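You operate a simulated robot arm through the tools that you are given. There is no shell and no other tool. Be economical: measure what you need, move in short steps, check, and stop when the job is done.

You run a simulated two-armed robot. Do the job below in one go: nothing can be reset, and whatever is moved stays where it is left.

TASK
Glue the clamped block's spine, hold it while backing off the left knob, then stand it left of the press.
Fine: other knob untouched; blue brush, glue pot; rinse it in the water jar, put it back. Set down upright: blue brush, small book block. A coat counts when it lies all over at full strength: go over it till it gets no stronger.

It is judged by the outcome, as a careful person would: the job done as asked, and still so three seconds after it is handed in. It fails if anything else is knocked over, pushed out of place, dropped, spilled or broken.

THE ROBOT
Two 6-joint arms with two-finger parallel grippers on one trunk, on a base that drives. Base frame: it is fixed to the floor where the robot stands at the start and does not move with it; the origin is under the middle of the robot, x ahead of it, y to its left, z up. Readings come in mm, rad, newtons and seconds.
The left shoulder is at the start at [60, 187, 1247], the right one opposite. Places, roughly: bench top left of the wooden press [500, 200, 900]; small book block (4x11x8 cm) [400, -100, 1000]; tall book block (4x19x18 cm) [600, -100, 400]. Payload 1.57 kg a hand.
Tool frame (each hand has its own): the origin (TCP) lies between the finger pads and is the grasp point; the fingertips stand 30 mm ahead of it; z points along the fingers, y is the line along which they close. Largest opening 110 mm; finger width 24, thickness 12; the body of the gripper, 48 by 112 mm, starts 78 mm behind the TCP.
Orientation is that of the tool frame in the base frame, as [roll, pitch, yaw] about the fixed x, y, z axes, in that order (R = Rz(yaw) Ry(pitch) Rx(roll)). With the fingers straight down and closing along the base's y, the tool's x points along the base's -x, its y along +y and its z along -z.

THE INTERFACE
- The arms move only by the tool jog_arm. It takes "left_deltas", "right_deltas" or both (then of equal length, played together; a hand with none holds still); each is a list of rows, each an object of numbers (a shift or turn left out is 0, a gripper value left out holds the last): "x", "y", "z": the shift along the tool's x, y, z in units of 150 mm (1.0 is 150 mm); "wx", "wy", "wz": the turn, a rotation vector about the tool's x, y, z in units of 60 degrees (1.0 is 60 degrees); "jaw": the finger opening in mm, from 0 to 110. In form: [{"x": .., "y": .., "z": .., "wx": .., "wy": .., "wz": .., "jaw": ..}, ...]. A call has 1 to 8 rows; each row is the pose to reach, as a shift and turn from the pose commanded when the call began, along the tool's axes at that moment. A call with a number of a shift or a turn outside -1 to 1 is refused whole. A row lasts 0.2 s, in which the tool goes at most 50 mm and 0.15 rad; a call with a longer step from one row to the next is refused whole, and so is a gripper value outside its range. Where a pose cannot be reached the arm comes as near as it can. A force on the tool above 90 N (or 10 N above the force at the start of the call, whichever is more), or a blocked arm, ends the call early, and 0.2 s more pass. Each finger travels about 153 mm/s and halts on what it meets, pressing with about 43 N; the grip force reading is that of the motor and also rises with nothing between the fingers. The clock runs only during rows and for 0.2 s after the last one: add rows that repeat a pose to give the fingers time. It gives the time, the measured TCP pose, the force on the tool (base axes), the opening and the grip force at its end, in the units of the frame above (readings bear some noise), with the torque about the TCP (base axes, N m) and any sound that the robot's microphone picked up, and new pictures: "pictures" is both (left out), scene, wrist or none (wrist: the cameras of the hands that moved).
- Cameras (640 x 400 px; columns grow to the right, rows downward): "scene" is now at [16, 18.7, 1777.7]; the picture's right is [0.04, -1.00, 0.00], its down [-0.81, -0.04, -0.59] and it looks along [0.59, 0.03, -0.81] (base axes); focal length 278 px, centre (320, 200). "left" rides on the left gripper at [70, -16, -141] in its tool frame; the picture's right is [0.23, 0.97, 0.00], its down [-0.85, 0.20, -0.48] and it looks along [-0.47, 0.11, 0.88] (tool axes); focal length 222 px, centre (320, 200). "right" rides on the right gripper at [70, 16, -141] in its tool frame; the picture's right is [-0.23, 0.97, 0.00], its down [-0.86, -0.20, -0.48] and it looks along [-0.47, -0.11, 0.88] (tool axes); focal length 222 px, centre (320, 200). There is no depth. A picture from a camera that has moved, and an enlarged one, comes with that camera's place and axes in the base frame and with its lens. The place of the scene camera against the robot may be out by one fixed shift of up to 18 mm in any direction.
- raise_lower(by): slides the trunk up (or, below 0, down) by that many mm; the arms and the scene camera ride with it, the base frame stays. It gives what a move gives, with no picture.
- drive_base(legs): drives the robot by 1 to 6 legs, each [ahead, left, turn to the left] in mm, mm and rad, along the robot's own axes; the way and the turn of a leg run together, so that a leg with both is an arc; at most 1500 mm and 3.142 rad a leg. The arms and the cameras ride along, it lands a little off, and it stops where it bumps. It gives what a move gives, and a new picture of the scene camera.
- pan_tilt(pan, tilt): turns the head with the scene camera to pan (to the left, within 1.501 rad either way) and tilt (down, from -0.506 to 1.204), counted from straight ahead of the robot. It gives what a move gives, and a new picture of the scene camera.
- enlarge(camera, box): a new picture of the part [left, top, right, bottom] of that camera's present view, enlarged. The clock stands still meanwhile.
- close_job(): hands the job in; it is judged then, once.

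Go step by step. Nothing tells you exact positions but the pictures and the camera data: compare them with the known pose of the tool, close in by small moves and look again before you grip or let go. The budget is 120 turns and 260 pictures, counting those below and the enlarged ones. Unless the task says otherwise, let go and move clear before handing in, and close with one line.

The tools are called by a JSON object that holds its "method" and its "body". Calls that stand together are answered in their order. jog_arm: Moves the arms, as the interface text tells. Its arguments: {"type":"object","properties":{"left_deltas":{"type":"array","items":{"type":"object","properties":{"x":{"type":"number"},"y":{"type":"number"},"z":{"type":"number"},"wx":{"type":"number"},"wy":{"type":"number"},"wz":{"type":"number"},"jaw":{"type":"number"}}}},"right_deltas":{"type":"array","items":{"type":"object","properties":{"x":{"type":"number"},"y":{"type":"number"},"z":{"type":"number"},"wx":{"type":"number"},"wy":{"type":"number"},"wz":{"type":"number"},"jaw":{"type":"number"}}}},"pictures":{"type":"string","enum":["both","scene","wrist","none"]}},"required":[]} The other tools are called the same way: raise_lower (by) slides the trunk up or down; drive_base (legs) drives the base; pan_tilt (pan, tilt) turns the head that bears the scene camera; enlarge (camera, box) takes an enlarged picture of a part of a camera's view; close_job () hands the job in.

At the start:

```text
time: 0.0
left_eef_pos: [342.3, 38.8, 1408.7]
left_ee_rot: [-3.141, 0.003, 3.141]
left_wrist_force: [0.4, 0.8, 0.4]
left_moment: [-0.04, 0.0, -0.02]
left_finger_gap: 109.9
left_grasp_force: 0.1
right_eef_pos: [387.6, -264.7, 1341.1]
right_ee_rot: [3.141, 0.001, 3.141]
right_wrist_force: [0.7, -0.1, -0.8]
right_moment: [-0.01, 0.03, 0.02]
right_finger_gap: 110.0
right_grasp_force: 0.0
trunk travel left (down, up): [-875.0, 115.0]
robot x, y, heading: [1.2, -1.3, -0.003]
head pan, tilt: [0.044, 0.944]
```

scene: 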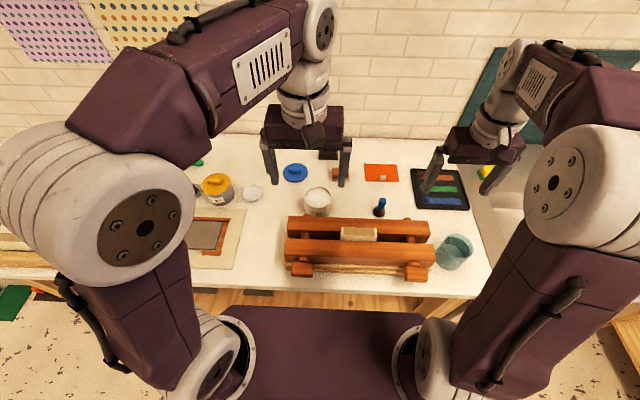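
right: 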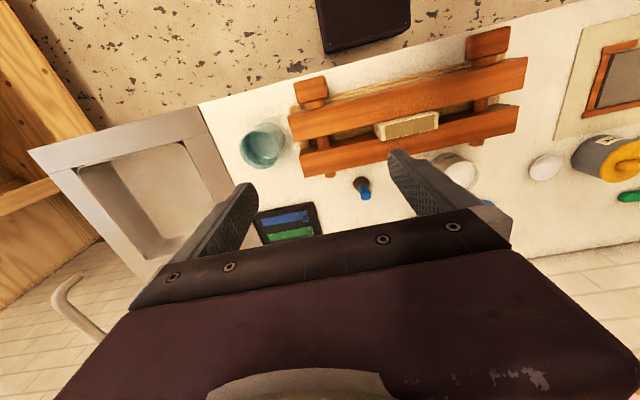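
left: 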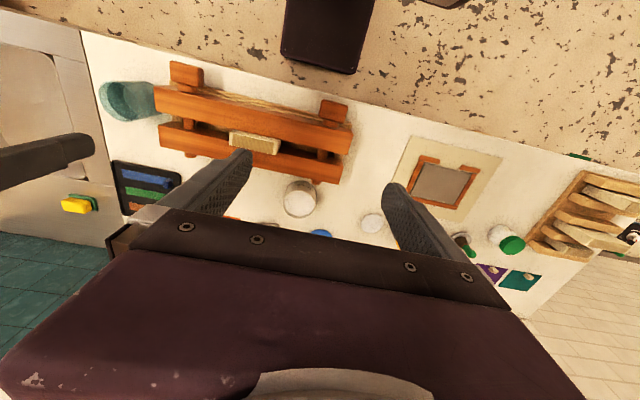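

I see the bench with the press, block clamped in it, a blue-topped brush, a white pot and a glass water jar. I'll look closer before moving.

{"method": "enlarge", "body": {"camera": "scene", "box": [270, 150, 490, 290]}}

{"method": "enlarge", "body": {"camera": "right", "box": [220, 20, 540, 220]}}

{"method": "enlarge", "body": {"camera": "left", "box": [90, 50, 410, 250]}}

```text
2.86 times, centred on (380, 220) of scene
camera zoom: at [16.0, 18.7, 1777.7], right [0.04, -1.0, 0.0], down [-0.81, -0.04, -0.59], along [0.59, 0.03, -0.81], focal length 794 px, centre (149, 143)
```

zoom: 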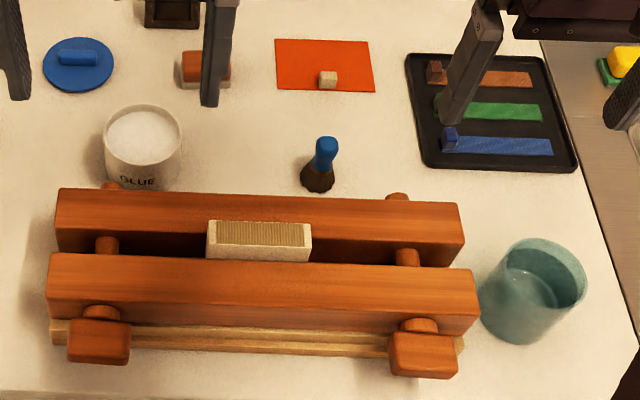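

```text
2.00 times, centred on (380, 120) of right
camera zoom: at [317.3, -248.2, 1482.8], right [0.23, 0.97, 0.0], down [0.86, -0.2, 0.48], along [0.47, -0.11, -0.88], focal length 444 px, centre (200, 360)
```

zoom: 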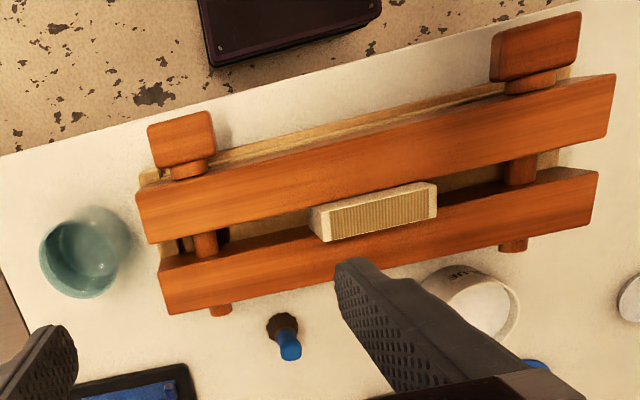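

```text
2.00 times, centred on (250, 150) of left
camera zoom: at [271.0, 22.7, 1549.9], right [-0.23, 0.97, 0.0], down [0.85, 0.2, 0.48], along [0.47, 0.11, -0.88], focal length 444 px, centre (460, 300)
```

zoom: 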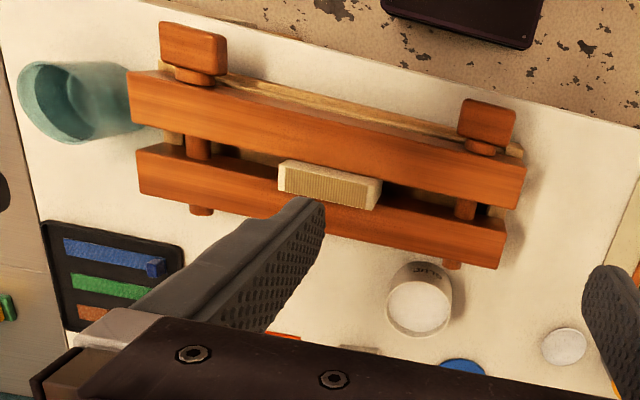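

Triangulating the two wrist views puts the block's spine centre near (440,-96,1029) and the brush near (597,-193). I bring the right hand over toward the brush to test the reach and get a closer look.

{"method": "jog_arm", "body": {"right_deltas": [{"x": -0.22, "y": 0.05, "z": 0.1}, {"x": -0.45, "y": 0.12, "z": 0.25}, {"x": -0.68, "y": 0.2, "z": 0.4}, {"x": -0.85, "y": 0.25, "z": 0.6}, {"x": -0.95, "y": 0.3, "z": 0.8}, {"x": -0.95, "y": 0.3, "z": 0.8}]}}

```text
time: 1.4
left_eef_pos: [341.9, 38.1, 1409.0]
left_ee_rot: [-3.141, 0.001, -3.141]
left_wrist_force: [-0.4, -0.4, -0.1]
left_moment: [0.02, -0.03, 0.02]
left_finger_gap: 110.3
left_grasp_force: 0.1
right_eef_pos: [527.8, -220.8, 1222.2]
right_ee_rot: [3.14, 0.002, 3.14]
right_wrist_force: [-0.2, -0.7, -0.1]
right_moment: [0.0, -0.03, 0.02]
right_finger_gap: 110.0
right_grasp_force: 0.1
trunk travel left (down, up): [-875.0, 115.0]
robot x, y, heading: [-0.6, 0.1, -0.002]
head pan, tilt: [0.044, 0.944]
camera scene: at [15.2, 18.7, 1777.8], right [0.04, -1.0, 0.0], down [-0.81, -0.04, -0.59], along [0.59, 0.03, -0.81], focal length 278 px, centre (320, 200)
camera right: at [459.0, -204.1, 1363.4], right [0.23, 0.97, 0.0], down [0.85, -0.2, 0.48], along [0.47, -0.11, -0.88], focal length 222 px, centre (320, 200)
```

scene: 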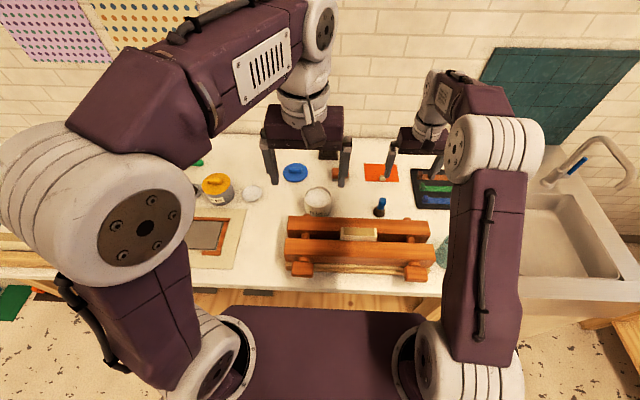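
right: 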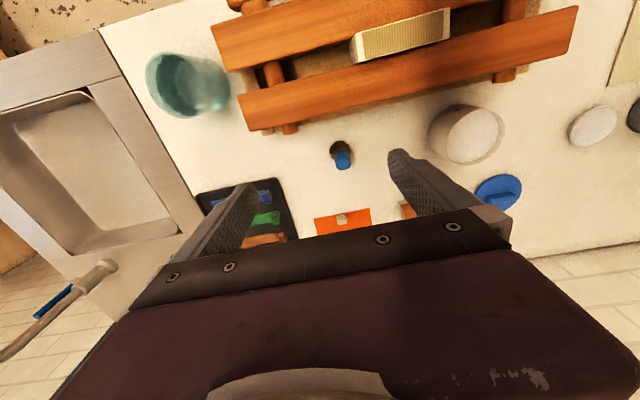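

The arm reaches well. I enlarge this view to identify the brush, pot, lid and jar.

{"method": "enlarge", "body": {"camera": "right", "box": [120, 20, 376, 180]}}

{"method": "enlarge", "body": {"camera": "right", "box": [320, 40, 576, 200]}}

{"method": "enlarge", "body": {"camera": "scene", "box": [160, 150, 340, 290]}}

```text
2.50 times, centred on (248, 100) of right
camera zoom: at [459.0, -204.1, 1363.4], right [0.23, 0.97, 0.0], down [0.85, -0.2, 0.48], along [0.47, -0.11, -0.88], focal length 555 px, centre (500, 450)
```

zoom: 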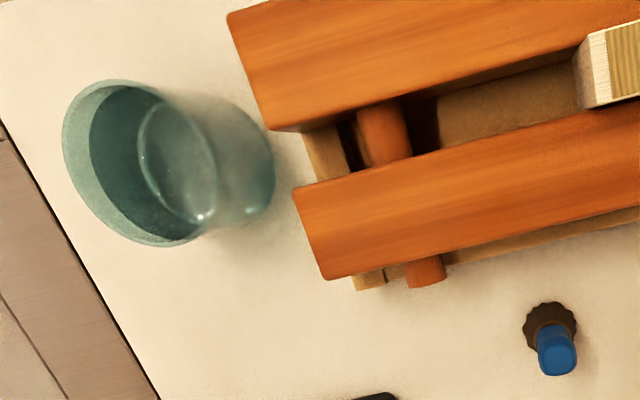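

```text
2.50 times, centred on (448, 120) of right
camera zoom: at [459.0, -204.1, 1363.4], right [0.23, 0.97, 0.0], down [0.85, -0.2, 0.48], along [0.47, -0.11, -0.88], focal length 555 px, centre (0, 400)
```

zoom: 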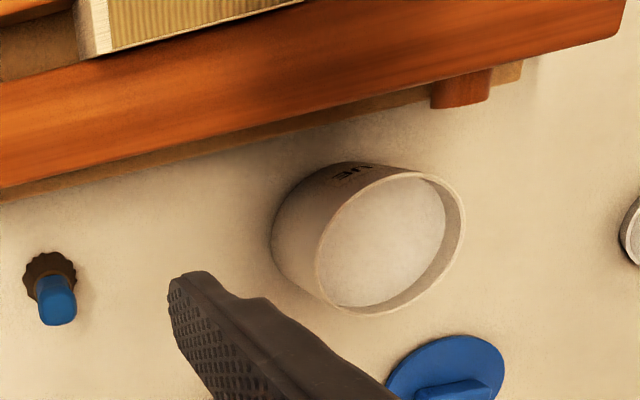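

```text
2.86 times, centred on (250, 220) of scene
camera zoom: at [15.2, 18.7, 1777.8], right [0.04, -1.0, 0.0], down [-0.81, -0.04, -0.59], along [0.59, 0.03, -0.81], focal length 794 px, centre (520, 143)
```

zoom: 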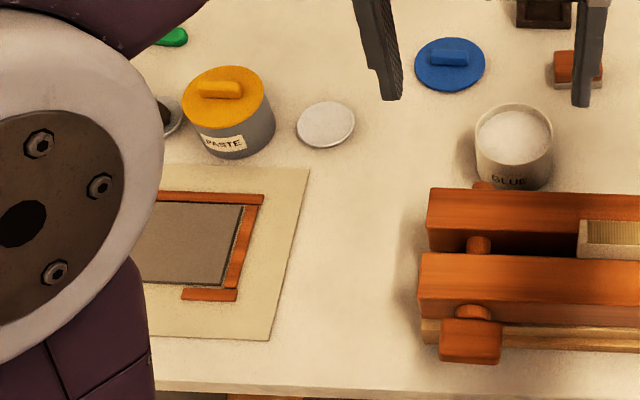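

Brush stands at about (598,-193) with its top near z 978, pot rim about (608,40,965), jar rim about (421,-408,1001). I move the right hand above the brush and check alignment.

{"method": "jog_arm", "body": {"right_deltas": [{"x": -0.15, "y": 0.05, "z": 0.2, "jaw": 80}, {"x": -0.3, "y": 0.12, "z": 0.45, "jaw": 80}, {"x": -0.45, "y": 0.18, "z": 0.7, "jaw": 80}, {"x": -0.471, "y": 0.185, "z": 0.95, "jaw": 80}, {"x": -0.471, "y": 0.185, "z": 0.95, "jaw": 80}]}}

```text
time: 2.6
left_eef_pos: [341.3, 40.0, 1408.2]
left_ee_rot: [3.141, 0.0, -3.141]
left_wrist_force: [-0.1, -0.7, 0.4]
left_moment: [-0.01, 0.03, -0.02]
left_finger_gap: 109.8
left_grasp_force: 0.1
right_eef_pos: [599.3, -188.8, 1078.2]
right_ee_rot: [-3.141, 0.001, 3.14]
right_wrist_force: [-0.9, 0.7, 0.2]
right_moment: [0.03, -0.01, 0.01]
right_finger_gap: 79.9
right_grasp_force: 0.1
trunk travel left (down, up): [-875.0, 115.0]
robot x, y, heading: [1.4, -0.7, 0.002]
head pan, tilt: [0.044, 0.944]
camera scene: at [15.6, 18.8, 1777.8], right [0.04, -1.0, 0.0], down [-0.81, -0.04, -0.59], along [0.59, 0.03, -0.81], focal length 278 px, centre (320, 200)
camera right: at [529.5, -173.7, 1219.5], right [0.23, 0.97, 0.0], down [0.86, -0.2, 0.48], along [0.47, -0.11, -0.88], focal length 222 px, centre (320, 200)
```

scene: 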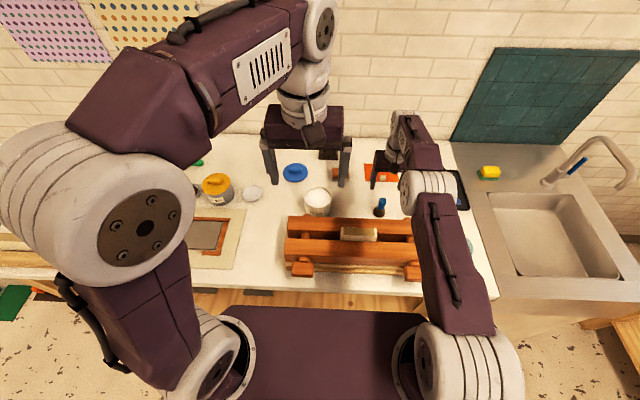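
right: 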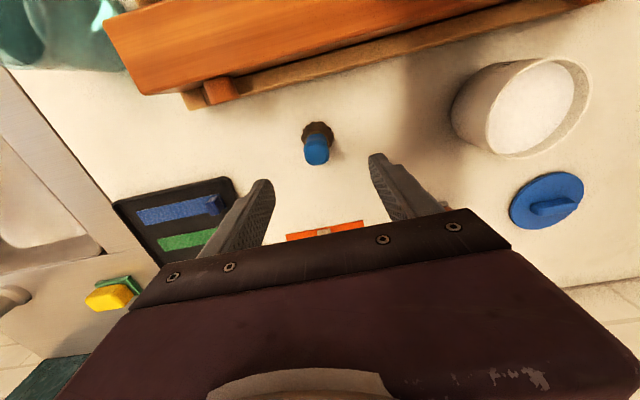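

The brush lines up at about (596.5,-193.5). I descend to just above it and check once more.

{"method": "jog_arm", "body": {"right_deltas": [{"x": 0.015, "y": -0.031, "z": 0.2, "jaw": 70}, {"x": 0.015, "y": -0.031, "z": 0.42, "jaw": 70}, {"x": 0.015, "y": -0.031, "z": 0.42, "jaw": 70}], "pictures": "wrist"}}

{"method": "enlarge", "body": {"camera": "right", "box": [220, 80, 420, 205]}}

```text
time: 3.4
left_eef_pos: [341.2, 39.6, 1408.4]
left_ee_rot: [-3.141, 0.001, -3.141]
left_wrist_force: [-0.2, -0.9, 0.0]
left_moment: [-0.03, -0.01, 0.02]
left_finger_gap: 110.3
left_grasp_force: 0.1
right_eef_pos: [592.8, -194.8, 1014.5]
right_ee_rot: [3.141, 0.0, 3.141]
right_wrist_force: [-0.3, -1.3, 0.3]
right_moment: [0.01, 0.02, 0.01]
right_finger_gap: 70.0
right_grasp_force: 0.0
right hand out of reach, approached as far as the arm can: row 2, 3
trunk travel left (down, up): [-875.0, 115.0]
robot x, y, heading: [-2.2, -3.5, 0.003]
head pan, tilt: [0.044, 0.944]
camera right: at [523.7, -179.0, 1155.9], right [0.23, 0.97, 0.0], down [0.85, -0.2, 0.48], along [0.47, -0.11, -0.88], focal length 222 px, centre (320, 200)
```

right: 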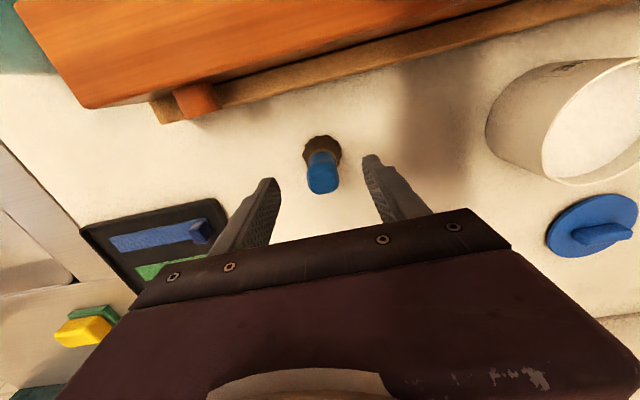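

```text
3.20 times, centred on (320, 142) of right
camera zoom: at [523.7, -179.0, 1155.9], right [0.23, 0.97, 0.0], down [0.85, -0.2, 0.48], along [0.47, -0.11, -0.88], focal length 711 px, centre (320, 384)
```

zoom: 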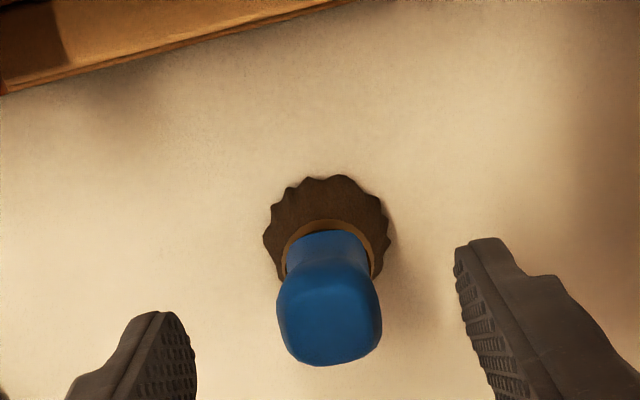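

The arm is at its limit here, so the base must come closer. I lift the hand a little and look down at the gap between base and bench.

{"method": "jog_arm", "body": {"right_deltas": [{"x": 0.1, "z": -0.3}, {"x": 0.25, "z": -0.5}, {"x": 0.25, "z": -0.5}], "pictures": "none"}}

{"method": "pan_tilt", "body": {"pan": 0.0, "tilt": 1.2}}

```text
time: 4.2
left_eef_pos: [341.2, 40.2, 1409.2]
left_ee_rot: [-3.141, 0.001, 3.141]
left_wrist_force: [-1.2, 0.2, 1.0]
left_moment: [0.01, -0.01, -0.01]
left_finger_gap: 109.8
left_grasp_force: 0.2
right_eef_pos: [597.7, -196.7, 1083.3]
right_ee_rot: [-3.141, -0.004, -3.141]
right_wrist_force: [0.2, 0.4, 0.9]
right_moment: [0.03, 0.02, 0.03]
right_finger_gap: 70.0
right_grasp_force: 0.0
right hand out of reach, approached as far as the arm can: row 1, 2, 3
trunk travel left (down, up): [-875.0, 115.0]
robot x, y, heading: [0.1, -2.3, -0.002]
head pan, tilt: [0.044, 0.944]
```

```text
time: 5.0
left_eef_pos: [342.1, 39.8, 1408.7]
left_ee_rot: [3.141, 0.002, -3.142]
left_wrist_force: [0.1, 0.3, -0.5]
left_moment: [0.03, -0.03, -0.01]
left_finger_gap: 110.0
left_grasp_force: 0.0
right_eef_pos: [597.9, -196.6, 1082.5]
right_ee_rot: [-3.141, -0.002, 3.14]
right_wrist_force: [0.4, 0.5, 0.6]
right_moment: [-0.02, 0.01, -0.02]
right_finger_gap: 69.9
right_grasp_force: 0.1
trunk travel left (down, up): [-875.0, 115.0]
robot x, y, heading: [0.5, -1.2, -0.003]
head pan, tilt: [0.0, 1.201]
camera scene: at [-0.7, 15.2, 1761.3], right [0.0, -1.0, 0.0], down [-0.93, 0.0, -0.36], along [0.36, 0.0, -0.93], focal length 278 px, centre (320, 200)
```

scene: 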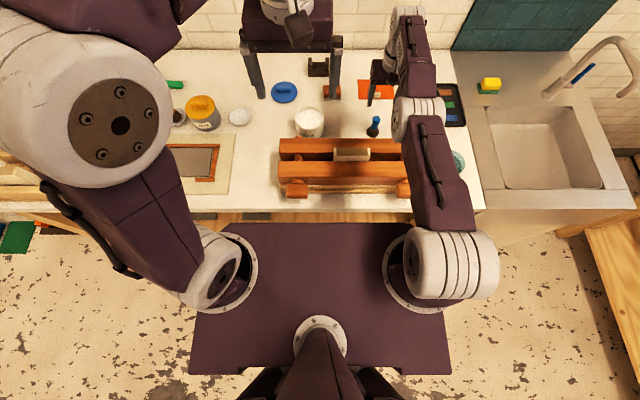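

The trunk plate overhangs clear of the bench, so there is room. I drive ahead 80 mm with both hands high.

{"method": "drive_base", "body": {"legs": [[80, 0, 0]]}}

```text
time: 6.0
left_eef_pos: [413.1, 40.0, 1411.4]
left_ee_rot: [3.141, 0.009, -3.139]
left_wrist_force: [-0.7, 0.3, 0.6]
left_moment: [0.0, -0.05, 0.0]
left_finger_gap: 109.9
left_grasp_force: 0.0
right_eef_pos: [671.3, -195.7, 1086.4]
right_ee_rot: [3.141, 0.003, 3.141]
right_wrist_force: [0.0, 0.4, 0.2]
right_moment: [0.01, -0.05, 0.02]
right_finger_gap: 70.0
right_grasp_force: 0.0
trunk travel left (down, up): [-875.0, 115.0]
robot x, y, heading: [80.3, 1.1, 0.001]
head pan, tilt: [0.0, 1.201]
camera scene: at [69.0, 15.5, 1761.2], right [0.0, -1.0, 0.0], down [-0.93, 0.0, -0.37], along [0.37, 0.0, -0.93], focal length 278 px, centre (320, 200)
```

scene: 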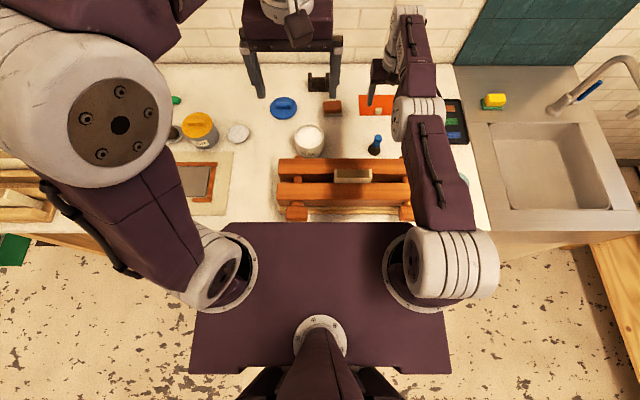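

Now bring the hand back over the brush.

{"method": "jog_arm", "body": {"right_deltas": [{"x": 0.25, "z": 0.0}, {"x": 0.48, "z": 0.0}, {"x": 0.48, "z": 0.2}, {"x": 0.48, "z": 0.35}, {"x": 0.48, "z": 0.35}], "pictures": "wrist"}}

```text
time: 7.2
left_eef_pos: [420.4, 39.9, 1409.0]
left_ee_rot: [-3.141, 0.004, -3.14]
left_wrist_force: [-0.7, -0.2, 0.7]
left_moment: [0.01, -0.04, -0.01]
left_finger_gap: 110.1
left_grasp_force: 0.0
right_eef_pos: [671.6, -198.2, 1040.8]
right_ee_rot: [-3.141, -0.004, 3.14]
right_wrist_force: [-0.3, -0.3, 0.2]
right_moment: [-0.02, -0.05, 0.01]
right_finger_gap: 70.1
right_grasp_force: 0.2
right hand out of reach, approached as far as the arm can: row 1, 2, 3, 4, 5
trunk travel left (down, up): [-875.0, 115.0]
robot x, y, heading: [83.9, 2.4, 0.004]
head pan, tilt: [0.0, 1.201]
camera right: at [603.2, -181.8, 1183.1], right [0.23, 0.97, 0.0], down [0.86, -0.2, 0.48], along [0.46, -0.11, -0.88], focal length 222 px, centre (320, 200)
```

right: 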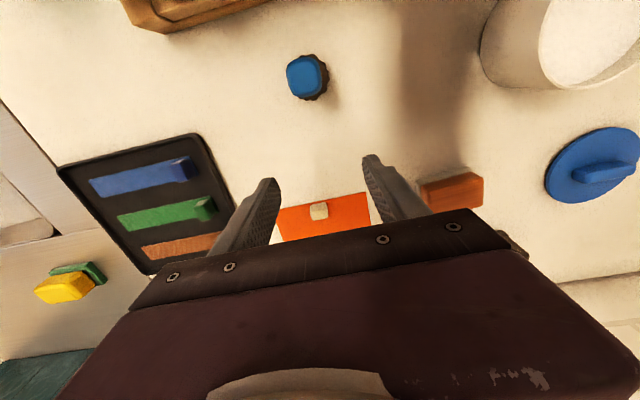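

The hand cannot come back in x at this height relative to the shoulder, so I raise the hand relative to the trunk and lower the trunk instead.

{"method": "jog_arm", "body": {"right_deltas": [{"z": -0.3}, {"z": -0.6}, {"z": -0.9}, {"z": -1.0}, {"z": -1.0}], "pictures": "none"}}

{"method": "raise_lower", "body": {"by": -150}}

```text
time: 8.4
left_eef_pos: [422.0, 40.1, 1408.7]
left_ee_rot: [-3.141, 0.002, -3.139]
left_wrist_force: [0.2, 0.0, 0.1]
left_moment: [0.0, 0.02, -0.04]
left_finger_gap: 110.2
left_grasp_force: 0.0
right_eef_pos: [673.6, -194.1, 1188.6]
right_ee_rot: [-3.141, -0.002, -3.141]
right_wrist_force: [0.4, -1.1, -0.1]
right_moment: [0.0, -0.02, 0.02]
right_finger_gap: 70.0
right_grasp_force: 0.1
right hand out of reach, approached as far as the arm can: row 1, 2
trunk travel left (down, up): [-875.0, 115.0]
robot x, y, heading: [78.4, -1.8, 0.002]
head pan, tilt: [0.0, 1.201]
```

```text
time: 10.2
left_eef_pos: [421.4, 40.4, 1259.0]
left_ee_rot: [3.141, 0.003, -3.142]
left_wrist_force: [0.1, -0.2, 0.9]
left_moment: [0.02, -0.04, 0.01]
left_finger_gap: 110.0
left_grasp_force: 0.1
right_eef_pos: [673.6, -193.7, 1037.9]
right_ee_rot: [-3.141, -0.001, -3.14]
right_wrist_force: [-0.4, -0.2, -0.3]
right_moment: [0.0, -0.01, 0.03]
right_finger_gap: 69.7
right_grasp_force: 0.1
trunk travel left (down, up): [-725.0, 265.0]
robot x, y, heading: [79.6, 0.0, -0.003]
head pan, tilt: [0.0, 1.201]
```

Now bring the hand over the brush again.

{"method": "jog_arm", "body": {"right_deltas": [{"x": 0.2, "z": 0.0}, {"x": 0.4}, {"x": 0.51}, {"x": 0.51, "z": 0.12}, {"x": 0.51, "z": 0.12}]}}

```text
time: 11.4
left_eef_pos: [421.2, 40.8, 1259.1]
left_ee_rot: [-3.141, 0.002, -3.139]
left_wrist_force: [0.9, -0.7, -0.3]
left_moment: [0.0, -0.01, -0.04]
left_finger_gap: 110.1
left_grasp_force: 0.1
right_eef_pos: [670.6, -192.7, 1038.0]
right_ee_rot: [-3.141, -0.005, -3.14]
right_wrist_force: [0.2, 0.5, -0.6]
right_moment: [0.02, 0.03, 0.0]
right_finger_gap: 70.2
right_grasp_force: 0.1
right hand out of reach, approached as far as the arm can: row 1, 2, 3, 4, 5
trunk travel left (down, up): [-725.0, 265.0]
robot x, y, heading: [78.0, -2.3, -0.0]
head pan, tilt: [0.0, 1.201]
camera scene: at [79.0, 15.4, 1611.2], right [0.0, -1.0, 0.0], down [-0.93, 0.0, -0.36], along [0.36, 0.0, -0.93], focal length 278 px, centre (320, 200)
camera right: at [601.7, -177.5, 1180.2], right [0.23, 0.97, 0.0], down [0.86, -0.2, 0.47], along [0.46, -0.11, -0.88], focal length 222 px, centre (320, 200)
```

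scene: 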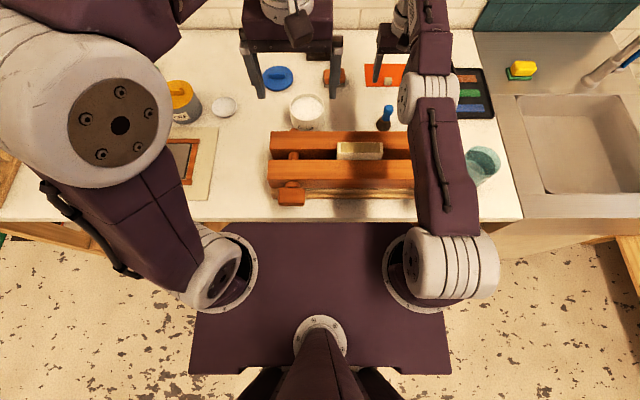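
right: 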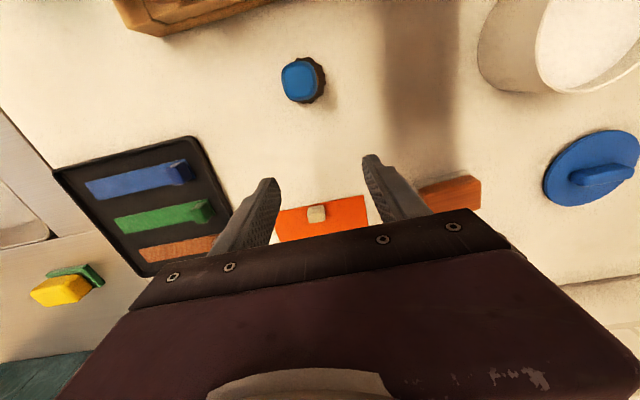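

The arm seems stuck near its straight-out singularity, so I try to unfold it with a mixed upward and backward motion.

{"method": "jog_arm", "body": {"right_deltas": [{"x": 0.15, "z": -0.2}, {"x": 0.3, "z": -0.4}, {"x": 0.45, "z": -0.6}, {"x": 0.6, "z": -0.8}, {"x": 0.7, "z": -1.0}, {"x": 0.7, "z": -1.0}], "pictures": "scene"}}

```text
time: 12.8
left_eef_pos: [420.9, 40.6, 1259.7]
left_ee_rot: [-3.141, 0.005, -3.14]
left_wrist_force: [-0.4, 0.3, 0.6]
left_moment: [-0.01, -0.01, 0.04]
left_finger_gap: 110.1
left_grasp_force: 0.1
right_eef_pos: [620.1, -195.9, 1191.3]
right_ee_rot: [3.141, -0.004, -3.142]
right_wrist_force: [0.6, 0.5, 0.0]
right_moment: [0.02, 0.0, 0.01]
right_finger_gap: 69.8
right_grasp_force: 0.0
right hand out of reach, approached as far as the arm can: row 1, 2, 3, 4, 5, 6
trunk travel left (down, up): [-725.0, 265.0]
robot x, y, heading: [76.8, 1.2, 0.003]
head pan, tilt: [0.0, 1.201]
camera scene: at [77.8, 15.6, 1611.2], right [0.0, -1.0, 0.0], down [-0.93, 0.0, -0.36], along [0.36, 0.0, -0.93], focal length 278 px, centre (320, 200)
```

scene: 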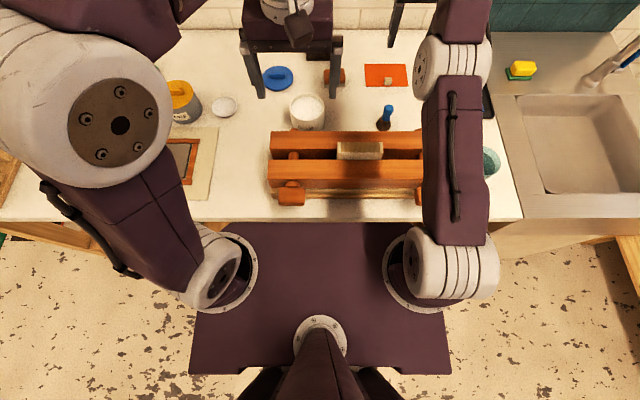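

That works; I pull back toward the starting posture to bend the elbow.

{"method": "jog_arm", "body": {"right_deltas": [{"x": 0.15, "y": -0.1, "z": -0.15}, {"x": 0.35, "y": -0.2, "z": -0.3}, {"x": 0.55, "y": -0.3, "z": -0.3}, {"x": 0.75, "y": -0.4, "z": -0.3}, {"x": 0.95, "y": -0.45, "z": -0.2}, {"x": 1.0, "y": -0.45, "z": 0}], "pictures": "scene"}}

```text
time: 14.2
left_eef_pos: [422.6, 40.7, 1258.3]
left_ee_rot: [3.141, 0.002, -3.139]
left_wrist_force: [0.2, -0.4, -0.5]
left_moment: [0.01, -0.01, -0.03]
left_finger_gap: 109.8
left_grasp_force: 0.0
right_eef_pos: [474.3, -265.1, 1189.8]
right_ee_rot: [-3.141, 0.0, -3.139]
right_wrist_force: [0.1, -0.2, -0.4]
right_moment: [0.01, 0.06, -0.01]
right_finger_gap: 69.9
right_grasp_force: 0.1
right hand out of reach, approached as far as the arm can: row 1
trunk travel left (down, up): [-725.0, 265.0]
robot x, y, heading: [76.4, -1.0, -0.002]
head pan, tilt: [0.0, 1.201]
camera scene: at [80.4, 15.1, 1611.2], right [0.0, -1.0, 0.0], down [-0.93, 0.0, -0.36], along [0.36, 0.0, -0.93], focal length 278 px, centre (320, 200)
```

scene: 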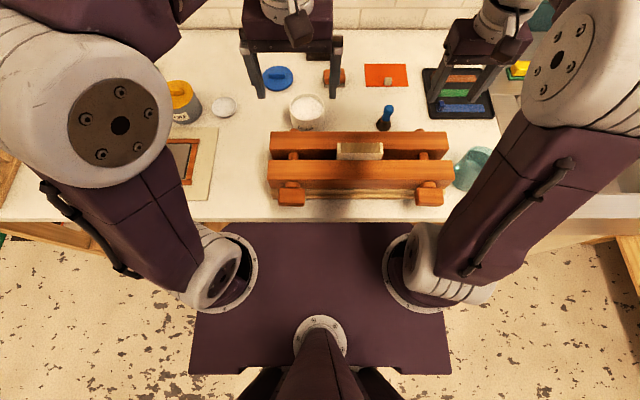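

The elbow is bent again; now there should be margin. Move over the brush.

{"method": "jog_arm", "body": {"right_deltas": [{"x": -0.2, "y": 0.12, "z": 0.2}, {"x": -0.4, "y": 0.24, "z": 0.4}, {"x": -0.6, "y": 0.36, "z": 0.6}, {"x": -0.8, "y": 0.45, "z": 0.8}, {"x": -0.82, "y": 0.477, "z": 1.0}, {"x": -0.82, "y": 0.477, "z": 1.0}], "pictures": "wrist"}}

```text
time: 15.6
left_eef_pos: [419.3, 39.6, 1258.9]
left_ee_rot: [-3.141, 0.005, -3.141]
left_wrist_force: [-0.9, -0.3, -0.5]
left_moment: [0.0, -0.01, -0.02]
left_finger_gap: 109.9
left_grasp_force: 0.1
right_eef_pos: [594.8, -193.2, 1041.1]
right_ee_rot: [3.141, -0.002, -3.138]
right_wrist_force: [-0.4, -0.2, -0.4]
right_moment: [-0.02, 0.01, -0.01]
right_finger_gap: 69.8
right_grasp_force: 0.0
trunk travel left (down, up): [-725.0, 265.0]
robot x, y, heading: [77.9, -2.1, -0.001]
head pan, tilt: [0.0, 1.201]
camera right: at [525.2, -177.1, 1182.6], right [0.23, 0.97, 0.0], down [0.86, -0.2, 0.48], along [0.46, -0.11, -0.88], focal length 222 px, centre (320, 200)
```

right: 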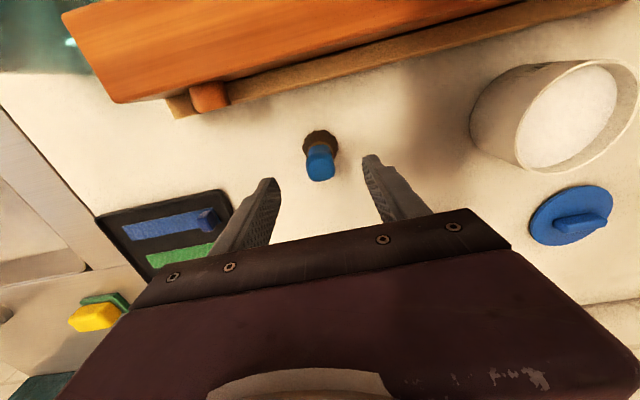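

Aligned. Descend to grip height and close the fingers on the handle.

{"method": "jog_arm", "body": {"right_deltas": [{"z": 0.25}, {"z": 0.46}, {"z": 0.46}, {"z": 0.46, "jaw": 40}, {"z": 0.46, "jaw": 15}, {"z": 0.46, "jaw": 10}, {"z": 0.46, "jaw": 10}], "pictures": "wrist"}}

```text
time: 17.2
left_eef_pos: [423.1, 41.5, 1257.7]
left_ee_rot: [-3.141, 0.0, -3.139]
left_wrist_force: [-0.3, -1.3, -0.7]
left_moment: [0.02, -0.01, 0.02]
left_finger_gap: 110.1
left_grasp_force: 0.1
right_eef_pos: [595.1, -194.7, 972.8]
right_ee_rot: [-3.141, -0.001, -3.14]
right_wrist_force: [0.6, -0.5, 0.3]
right_moment: [0.03, 0.01, -0.04]
right_finger_gap: 27.5
right_grasp_force: 37.4
trunk travel left (down, up): [-725.0, 265.0]
robot x, y, heading: [80.1, 2.1, 0.002]
head pan, tilt: [0.0, 1.201]
camera right: at [526.2, -179.3, 1114.1], right [0.23, 0.97, 0.0], down [0.86, -0.2, 0.48], along [0.46, -0.11, -0.88], focal length 222 px, centre (320, 200)
```

right: 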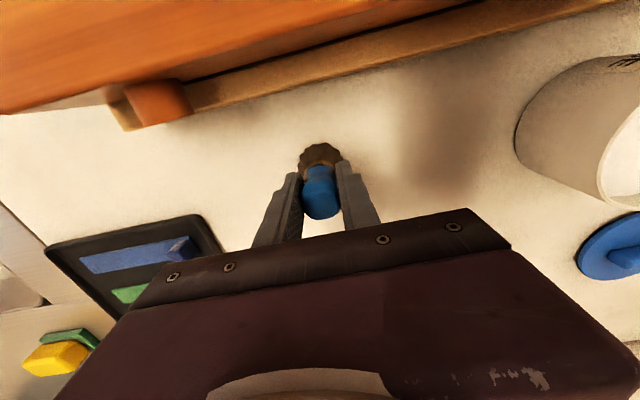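

The brush is gripped at TCP (596,-194,972). Lift and move over the glue pot.

{"method": "jog_arm", "body": {"right_deltas": [{"z": -0.3}, {"z": -0.6}, {"z": -0.9}, {"y": 0.3, "z": -0.9}, {"y": 0.6, "z": -0.9}, {"y": 0.9, "z": -0.9}, {"y": 0.9, "z": -0.9}]}}

```text
time: 18.8
left_eef_pos: [422.2, 37.9, 1258.7]
left_ee_rot: [3.14, 0.001, -3.14]
left_wrist_force: [0.3, -0.1, -0.1]
left_moment: [0.01, -0.01, -0.01]
left_finger_gap: 110.0
left_grasp_force: 0.0
right_eef_pos: [596.6, -56.3, 1108.9]
right_ee_rot: [3.142, -0.002, 3.141]
right_wrist_force: [-0.2, 0.2, -0.6]
right_moment: [0.02, 0.0, -0.01]
right_finger_gap: 27.1
right_grasp_force: 38.4
trunk travel left (down, up): [-725.0, 265.0]
robot x, y, heading: [80.4, -0.5, -0.001]
head pan, tilt: [0.0, 1.201]
camera scene: at [79.1, 14.7, 1611.2], right [0.0, -1.0, 0.0], down [-0.93, 0.0, -0.36], along [0.36, 0.0, -0.93], focal length 278 px, centre (320, 200)
camera right: at [528.0, -40.8, 1250.8], right [0.23, 0.97, 0.0], down [0.86, -0.2, 0.48], along [0.46, -0.11, -0.88], focal length 222 px, centre (320, 200)
```

scene: 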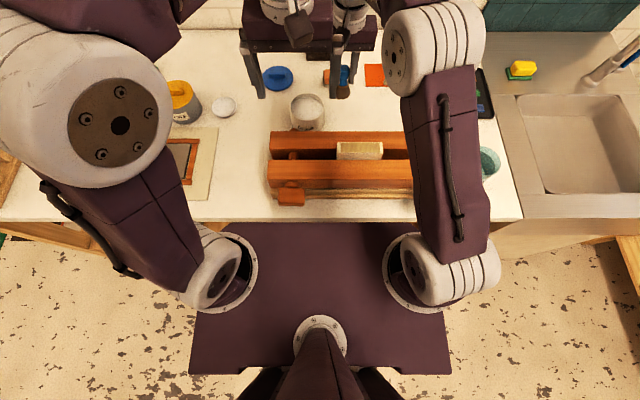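
right: 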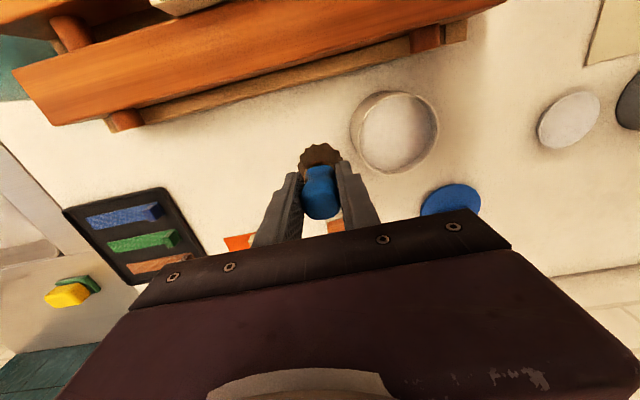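

Pot centre comes out at (604,38). I move the left hand aside and centre the brush over the pot.

{"method": "jog_arm", "body": {"right_deltas": [{}, {"y": 0.3, "x": -0.02}, {"y": 0.6, "x": -0.04}, {"y": 0.63, "x": -0.05}, {"y": 0.63, "x": -0.05, "z": 0.0}], "left_deltas": [{"y": 0.3}, {"y": 0.6}, {"y": 0.9}, {"y": 1.0}, {"y": 1.0}], "pictures": "both"}}

```text
time: 20.0
left_eef_pos: [421.2, 191.2, 1260.2]
left_ee_rot: [3.141, 0.001, -3.14]
left_wrist_force: [0.4, -0.2, 0.3]
left_moment: [-0.03, -0.01, -0.05]
left_finger_gap: 109.7
left_grasp_force: 0.0
right_eef_pos: [603.2, 37.0, 1106.8]
right_ee_rot: [-3.14, -0.002, 3.141]
right_wrist_force: [0.3, -0.1, -1.2]
right_moment: [-0.03, 0.01, 0.02]
right_finger_gap: 27.5
right_grasp_force: 38.2
trunk travel left (down, up): [-725.0, 265.0]
robot x, y, heading: [77.5, 2.1, 0.001]
head pan, tilt: [0.0, 1.201]
camera scene: at [78.8, 15.1, 1611.2], right [0.0, -1.0, 0.0], down [-0.93, 0.0, -0.36], along [0.36, 0.0, -0.93], focal length 278 px, centre (320, 200)
camera right: at [533.9, 54.0, 1248.8], right [0.23, 0.97, 0.0], down [0.86, -0.2, 0.48], along [0.46, -0.11, -0.88], focal length 222 px, centre (320, 200)
camera left: at [350.6, 173.2, 1401.3], right [-0.23, 0.97, 0.0], down [0.85, 0.2, 0.48], along [0.47, 0.11, -0.88], focal length 222 px, centre (320, 200)
```

scene: 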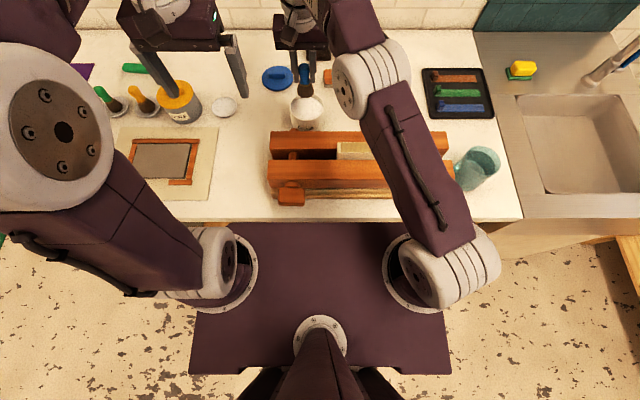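
right: 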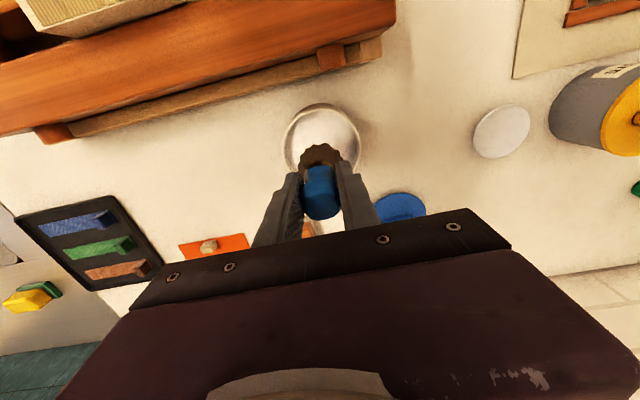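
left: 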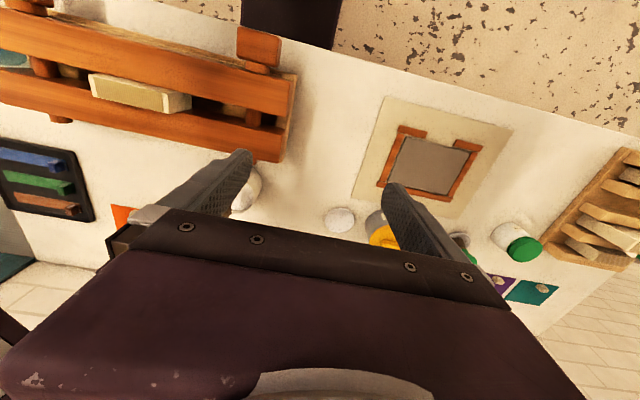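

Brush is centred. Lower into the glue.

{"method": "jog_arm", "body": {"right_deltas": [{"x": -0.01, "y": 0.013, "z": 0.25}, {"x": -0.01, "y": 0.013, "z": 0.45}, {"x": -0.01, "y": 0.013, "z": 0.55}, {"x": -0.01, "y": 0.013, "z": 0.63}, {"x": -0.01, "y": 0.013, "z": 0.63}], "pictures": "both"}}

{"method": "enlarge", "body": {"camera": "right", "box": [240, 60, 400, 240]}}

{"method": "enlarge", "body": {"camera": "scene", "box": [250, 60, 350, 140]}}

```text
time: 21.2
left_eef_pos: [416.1, 189.6, 1262.8]
left_ee_rot: [3.139, 0.006, 3.141]
left_wrist_force: [0.8, 1.0, -0.3]
left_moment: [0.0, 0.05, 0.0]
left_finger_gap: 110.0
left_grasp_force: 0.1
right_eef_pos: [605.6, 40.8, 1030.0]
right_ee_rot: [3.132, 0.032, -3.14]
right_wrist_force: [-15.1, -5.7, 51.0]
right_moment: [-0.87, 1.89, -0.03]
right_finger_gap: 27.1
right_grasp_force: 38.2
trunk travel left (down, up): [-725.0, 265.0]
robot x, y, heading: [79.8, -0.3, 0.002]
head pan, tilt: [0.0, 1.201]
stopped in row 5 (right hand): the force on the tool passed its limit (the readings are from after the stop); the commanded pose is now the measured one
camera scene: at [71.6, 14.5, 1611.1], right [0.0, -1.0, 0.0], down [-0.93, 0.0, -0.37], along [0.37, 0.0, -0.93], focal length 278 px, centre (320, 200)
camera right: at [532.5, 55.4, 1168.9], right [0.23, 0.97, 0.02], down [0.84, -0.2, 0.5], along [0.49, -0.1, -0.86], focal length 222 px, centre (320, 200)
```

scene: 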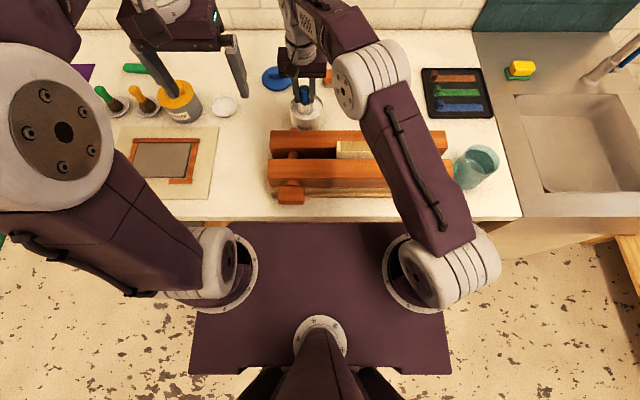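
right: 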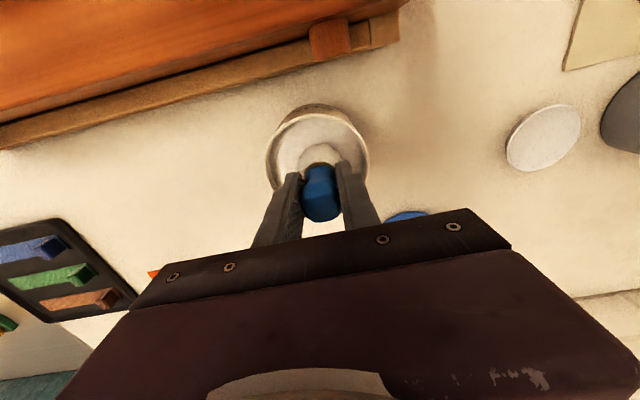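

```text
2.22 times, centred on (320, 150) of right
camera zoom: at [532.5, 55.4, 1168.9], right [0.23, 0.97, 0.02], down [0.84, -0.2, 0.5], along [0.49, -0.1, -0.86], focal length 494 px, centre (320, 311)
```

zoom: 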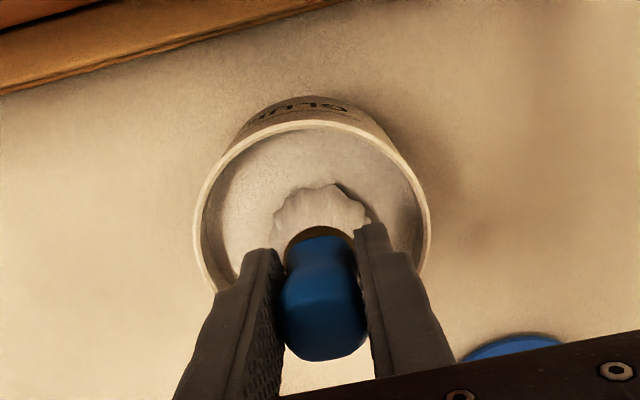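

```text
5.00 times, centred on (300, 100) of scene
camera zoom: at [71.6, 14.5, 1611.1], right [0.0, -1.0, 0.0], down [-0.93, 0.0, -0.37], along [0.37, 0.0, -0.93], focal length 1390 px, centre (420, 700)
```

zoom: 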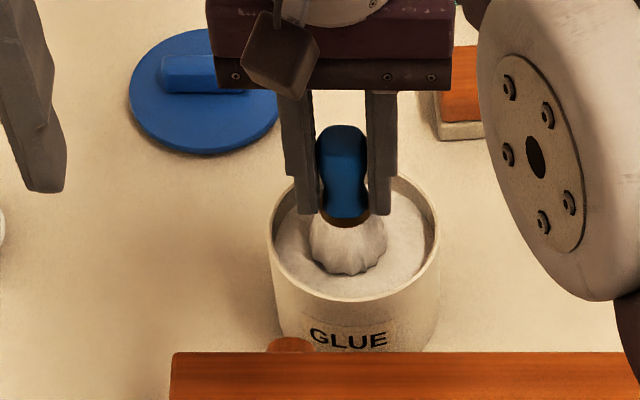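

The bristles are white and loaded; the glue's surface is firm and stopped the brush at TCP 1030. I lift gently, and level the tool.

{"method": "jog_arm", "body": {"right_deltas": [{"z": -0.1}, {"z": -0.25, "wy": 0.03, "wx": 0.009}, {"z": -0.5, "wy": 0.03, "wx": 0.009}, {"z": -0.7, "wy": 0.03, "wx": 0.009}, {"z": -0.7, "wy": 0.03, "wx": 0.009}], "pictures": "both"}}

{"method": "enlarge", "body": {"camera": "scene", "box": [250, 60, 350, 140]}}

{"method": "enlarge", "body": {"camera": "right", "box": [240, 60, 400, 240]}}

```text
time: 22.4
left_eef_pos: [421.9, 190.6, 1259.5]
left_ee_rot: [3.141, 0.003, -3.14]
left_wrist_force: [0.5, -0.7, 0.0]
left_moment: [0.0, -0.01, 0.0]
left_finger_gap: 109.9
left_grasp_force: 0.0
right_eef_pos: [597.4, 34.2, 1123.7]
right_ee_rot: [-3.141, -0.008, -3.141]
right_wrist_force: [-0.5, 0.3, -0.2]
right_moment: [0.0, -0.03, -0.01]
right_finger_gap: 27.3
right_grasp_force: 37.5
right hand out of reach, approached as far as the arm can: row 4, 5
trunk travel left (down, up): [-725.0, 265.0]
robot x, y, heading: [80.5, 2.7, 0.0]
head pan, tilt: [0.0, 1.201]
camera scene: at [78.2, 15.3, 1611.2], right [0.0, -1.0, 0.0], down [-0.93, 0.0, -0.36], along [0.36, 0.0, -0.93], focal length 278 px, centre (320, 200)
camera right: at [529.1, 51.0, 1265.7], right [0.23, 0.97, 0.0], down [0.86, -0.2, 0.47], along [0.46, -0.11, -0.88], focal length 222 px, centre (320, 200)
```

scene: 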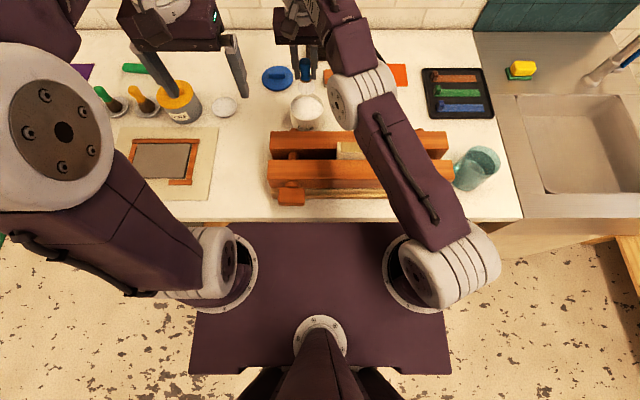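
right: 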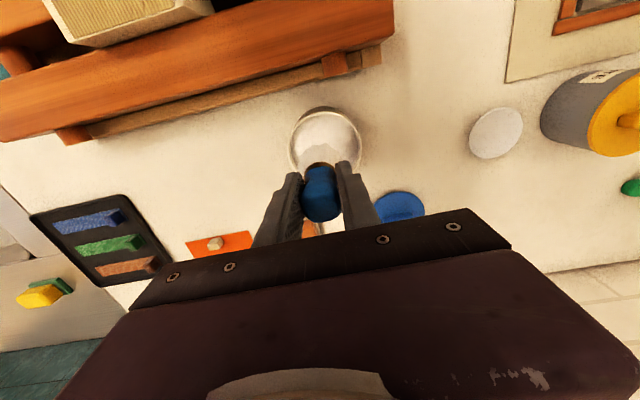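

```text
5.00 times, centred on (300, 100) of scene
camera zoom: at [78.2, 15.3, 1611.2], right [0.0, -1.0, 0.0], down [-0.93, 0.0, -0.36], along [0.36, 0.0, -0.93], focal length 1390 px, centre (420, 700)
```

zoom: 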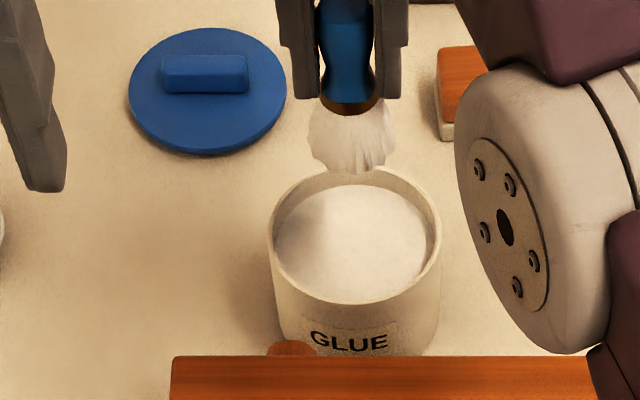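

```text
2.22 times, centred on (320, 150) of right
camera zoom: at [529.1, 51.0, 1265.7], right [0.23, 0.97, 0.0], down [0.86, -0.2, 0.47], along [0.46, -0.11, -0.88], focal length 494 px, centre (320, 311)
```

zoom: 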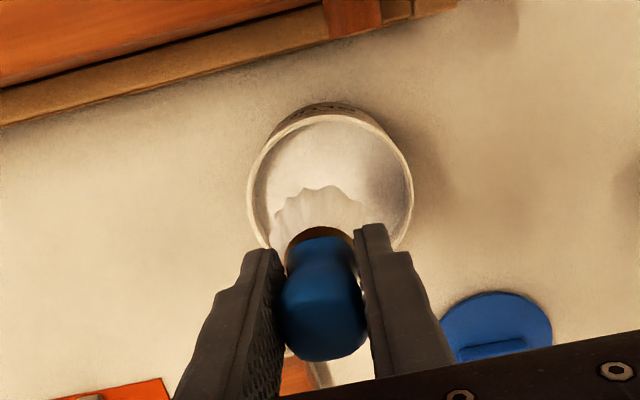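

Brush is loaded with glue. Move over the block's spine centre, staying above it.

{"method": "jog_arm", "body": {"right_deltas": [{"x": 0.15, "y": -0.15, "z": -0.05}, {"x": 0.35, "y": -0.3, "z": -0.1}, {"x": 0.55, "y": -0.5, "z": -0.15}, {"x": 0.75, "y": -0.7, "z": -0.15}, {"x": 0.95, "y": -0.84, "z": -0.15}, {"x": 1.0, "y": -0.84, "z": -0.15}, {"x": 1.0, "y": -0.84, "z": -0.15}], "pictures": "both"}}

```text
time: 24.0
left_eef_pos: [422.1, 191.0, 1259.9]
left_ee_rot: [-3.139, 0.001, -3.14]
left_wrist_force: [0.3, 0.2, 0.8]
left_moment: [-0.02, 0.02, 0.01]
left_finger_gap: 110.0
left_grasp_force: 0.1
right_eef_pos: [590.9, -17.0, 1185.0]
right_ee_rot: [-3.136, -0.012, 3.141]
right_wrist_force: [0.4, 0.4, -0.5]
right_moment: [-0.02, 0.03, 0.01]
right_finger_gap: 27.1
right_grasp_force: 37.7
right hand out of reach, approached as far as the arm can: row 1, 2, 3, 4, 5, 6, 7
trunk travel left (down, up): [-725.0, 265.0]
robot x, y, heading: [79.0, -1.6, -0.003]
head pan, tilt: [0.0, 1.201]
camera scene: at [79.6, 16.0, 1611.2], right [0.0, -1.0, 0.0], down [-0.93, 0.0, -0.36], along [0.36, 0.0, -0.93], focal length 278 px, centre (320, 200)
camera right: at [524.2, -0.3, 1328.2], right [0.23, 0.97, -0.01], down [0.86, -0.2, 0.47], along [0.45, -0.11, -0.88], focal length 222 px, centre (320, 200)
```

scene: 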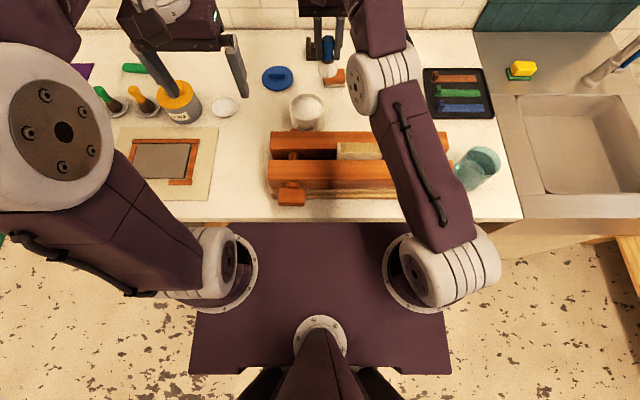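
right: 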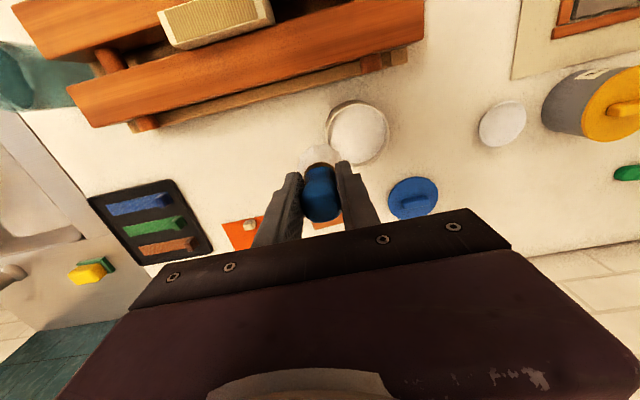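

The arm stuck straight again; I use the mixed pull-back as before to bend the elbow, then approach the block.

{"method": "jog_arm", "body": {"right_deltas": [{"x": 0.15, "y": -0.2, "z": -0.1}, {"x": 0.35, "y": -0.4, "z": -0.2}, {"x": 0.55, "y": -0.6, "z": -0.2}, {"x": 0.75, "y": -0.8, "z": -0.2}, {"x": 0.95, "y": -0.95, "z": -0.1}, {"x": 1.0, "y": -1.0, "z": 0}, {"x": 1.0, "y": -1.0, "z": 0}], "pictures": "none"}}

```text
time: 25.6
left_eef_pos: [421.5, 188.7, 1260.3]
left_ee_rot: [-3.141, 0.001, 3.141]
left_wrist_force: [-0.5, -0.3, -0.6]
left_moment: [0.02, -0.02, -0.02]
left_finger_gap: 110.0
left_grasp_force: 0.1
right_eef_pos: [609.3, -126.2, 1211.7]
right_ee_rot: [3.141, -0.011, 3.14]
right_wrist_force: [-0.4, -0.6, -0.3]
right_moment: [0.02, 0.04, 0.0]
right_finger_gap: 27.2
right_grasp_force: 37.7
right hand out of reach, approached as far as the arm can: row 1, 2, 3, 4, 5, 6, 7
trunk travel left (down, up): [-725.0, 265.0]
robot x, y, heading: [79.9, 0.8, -0.0]
head pan, tilt: [0.0, 1.201]
```

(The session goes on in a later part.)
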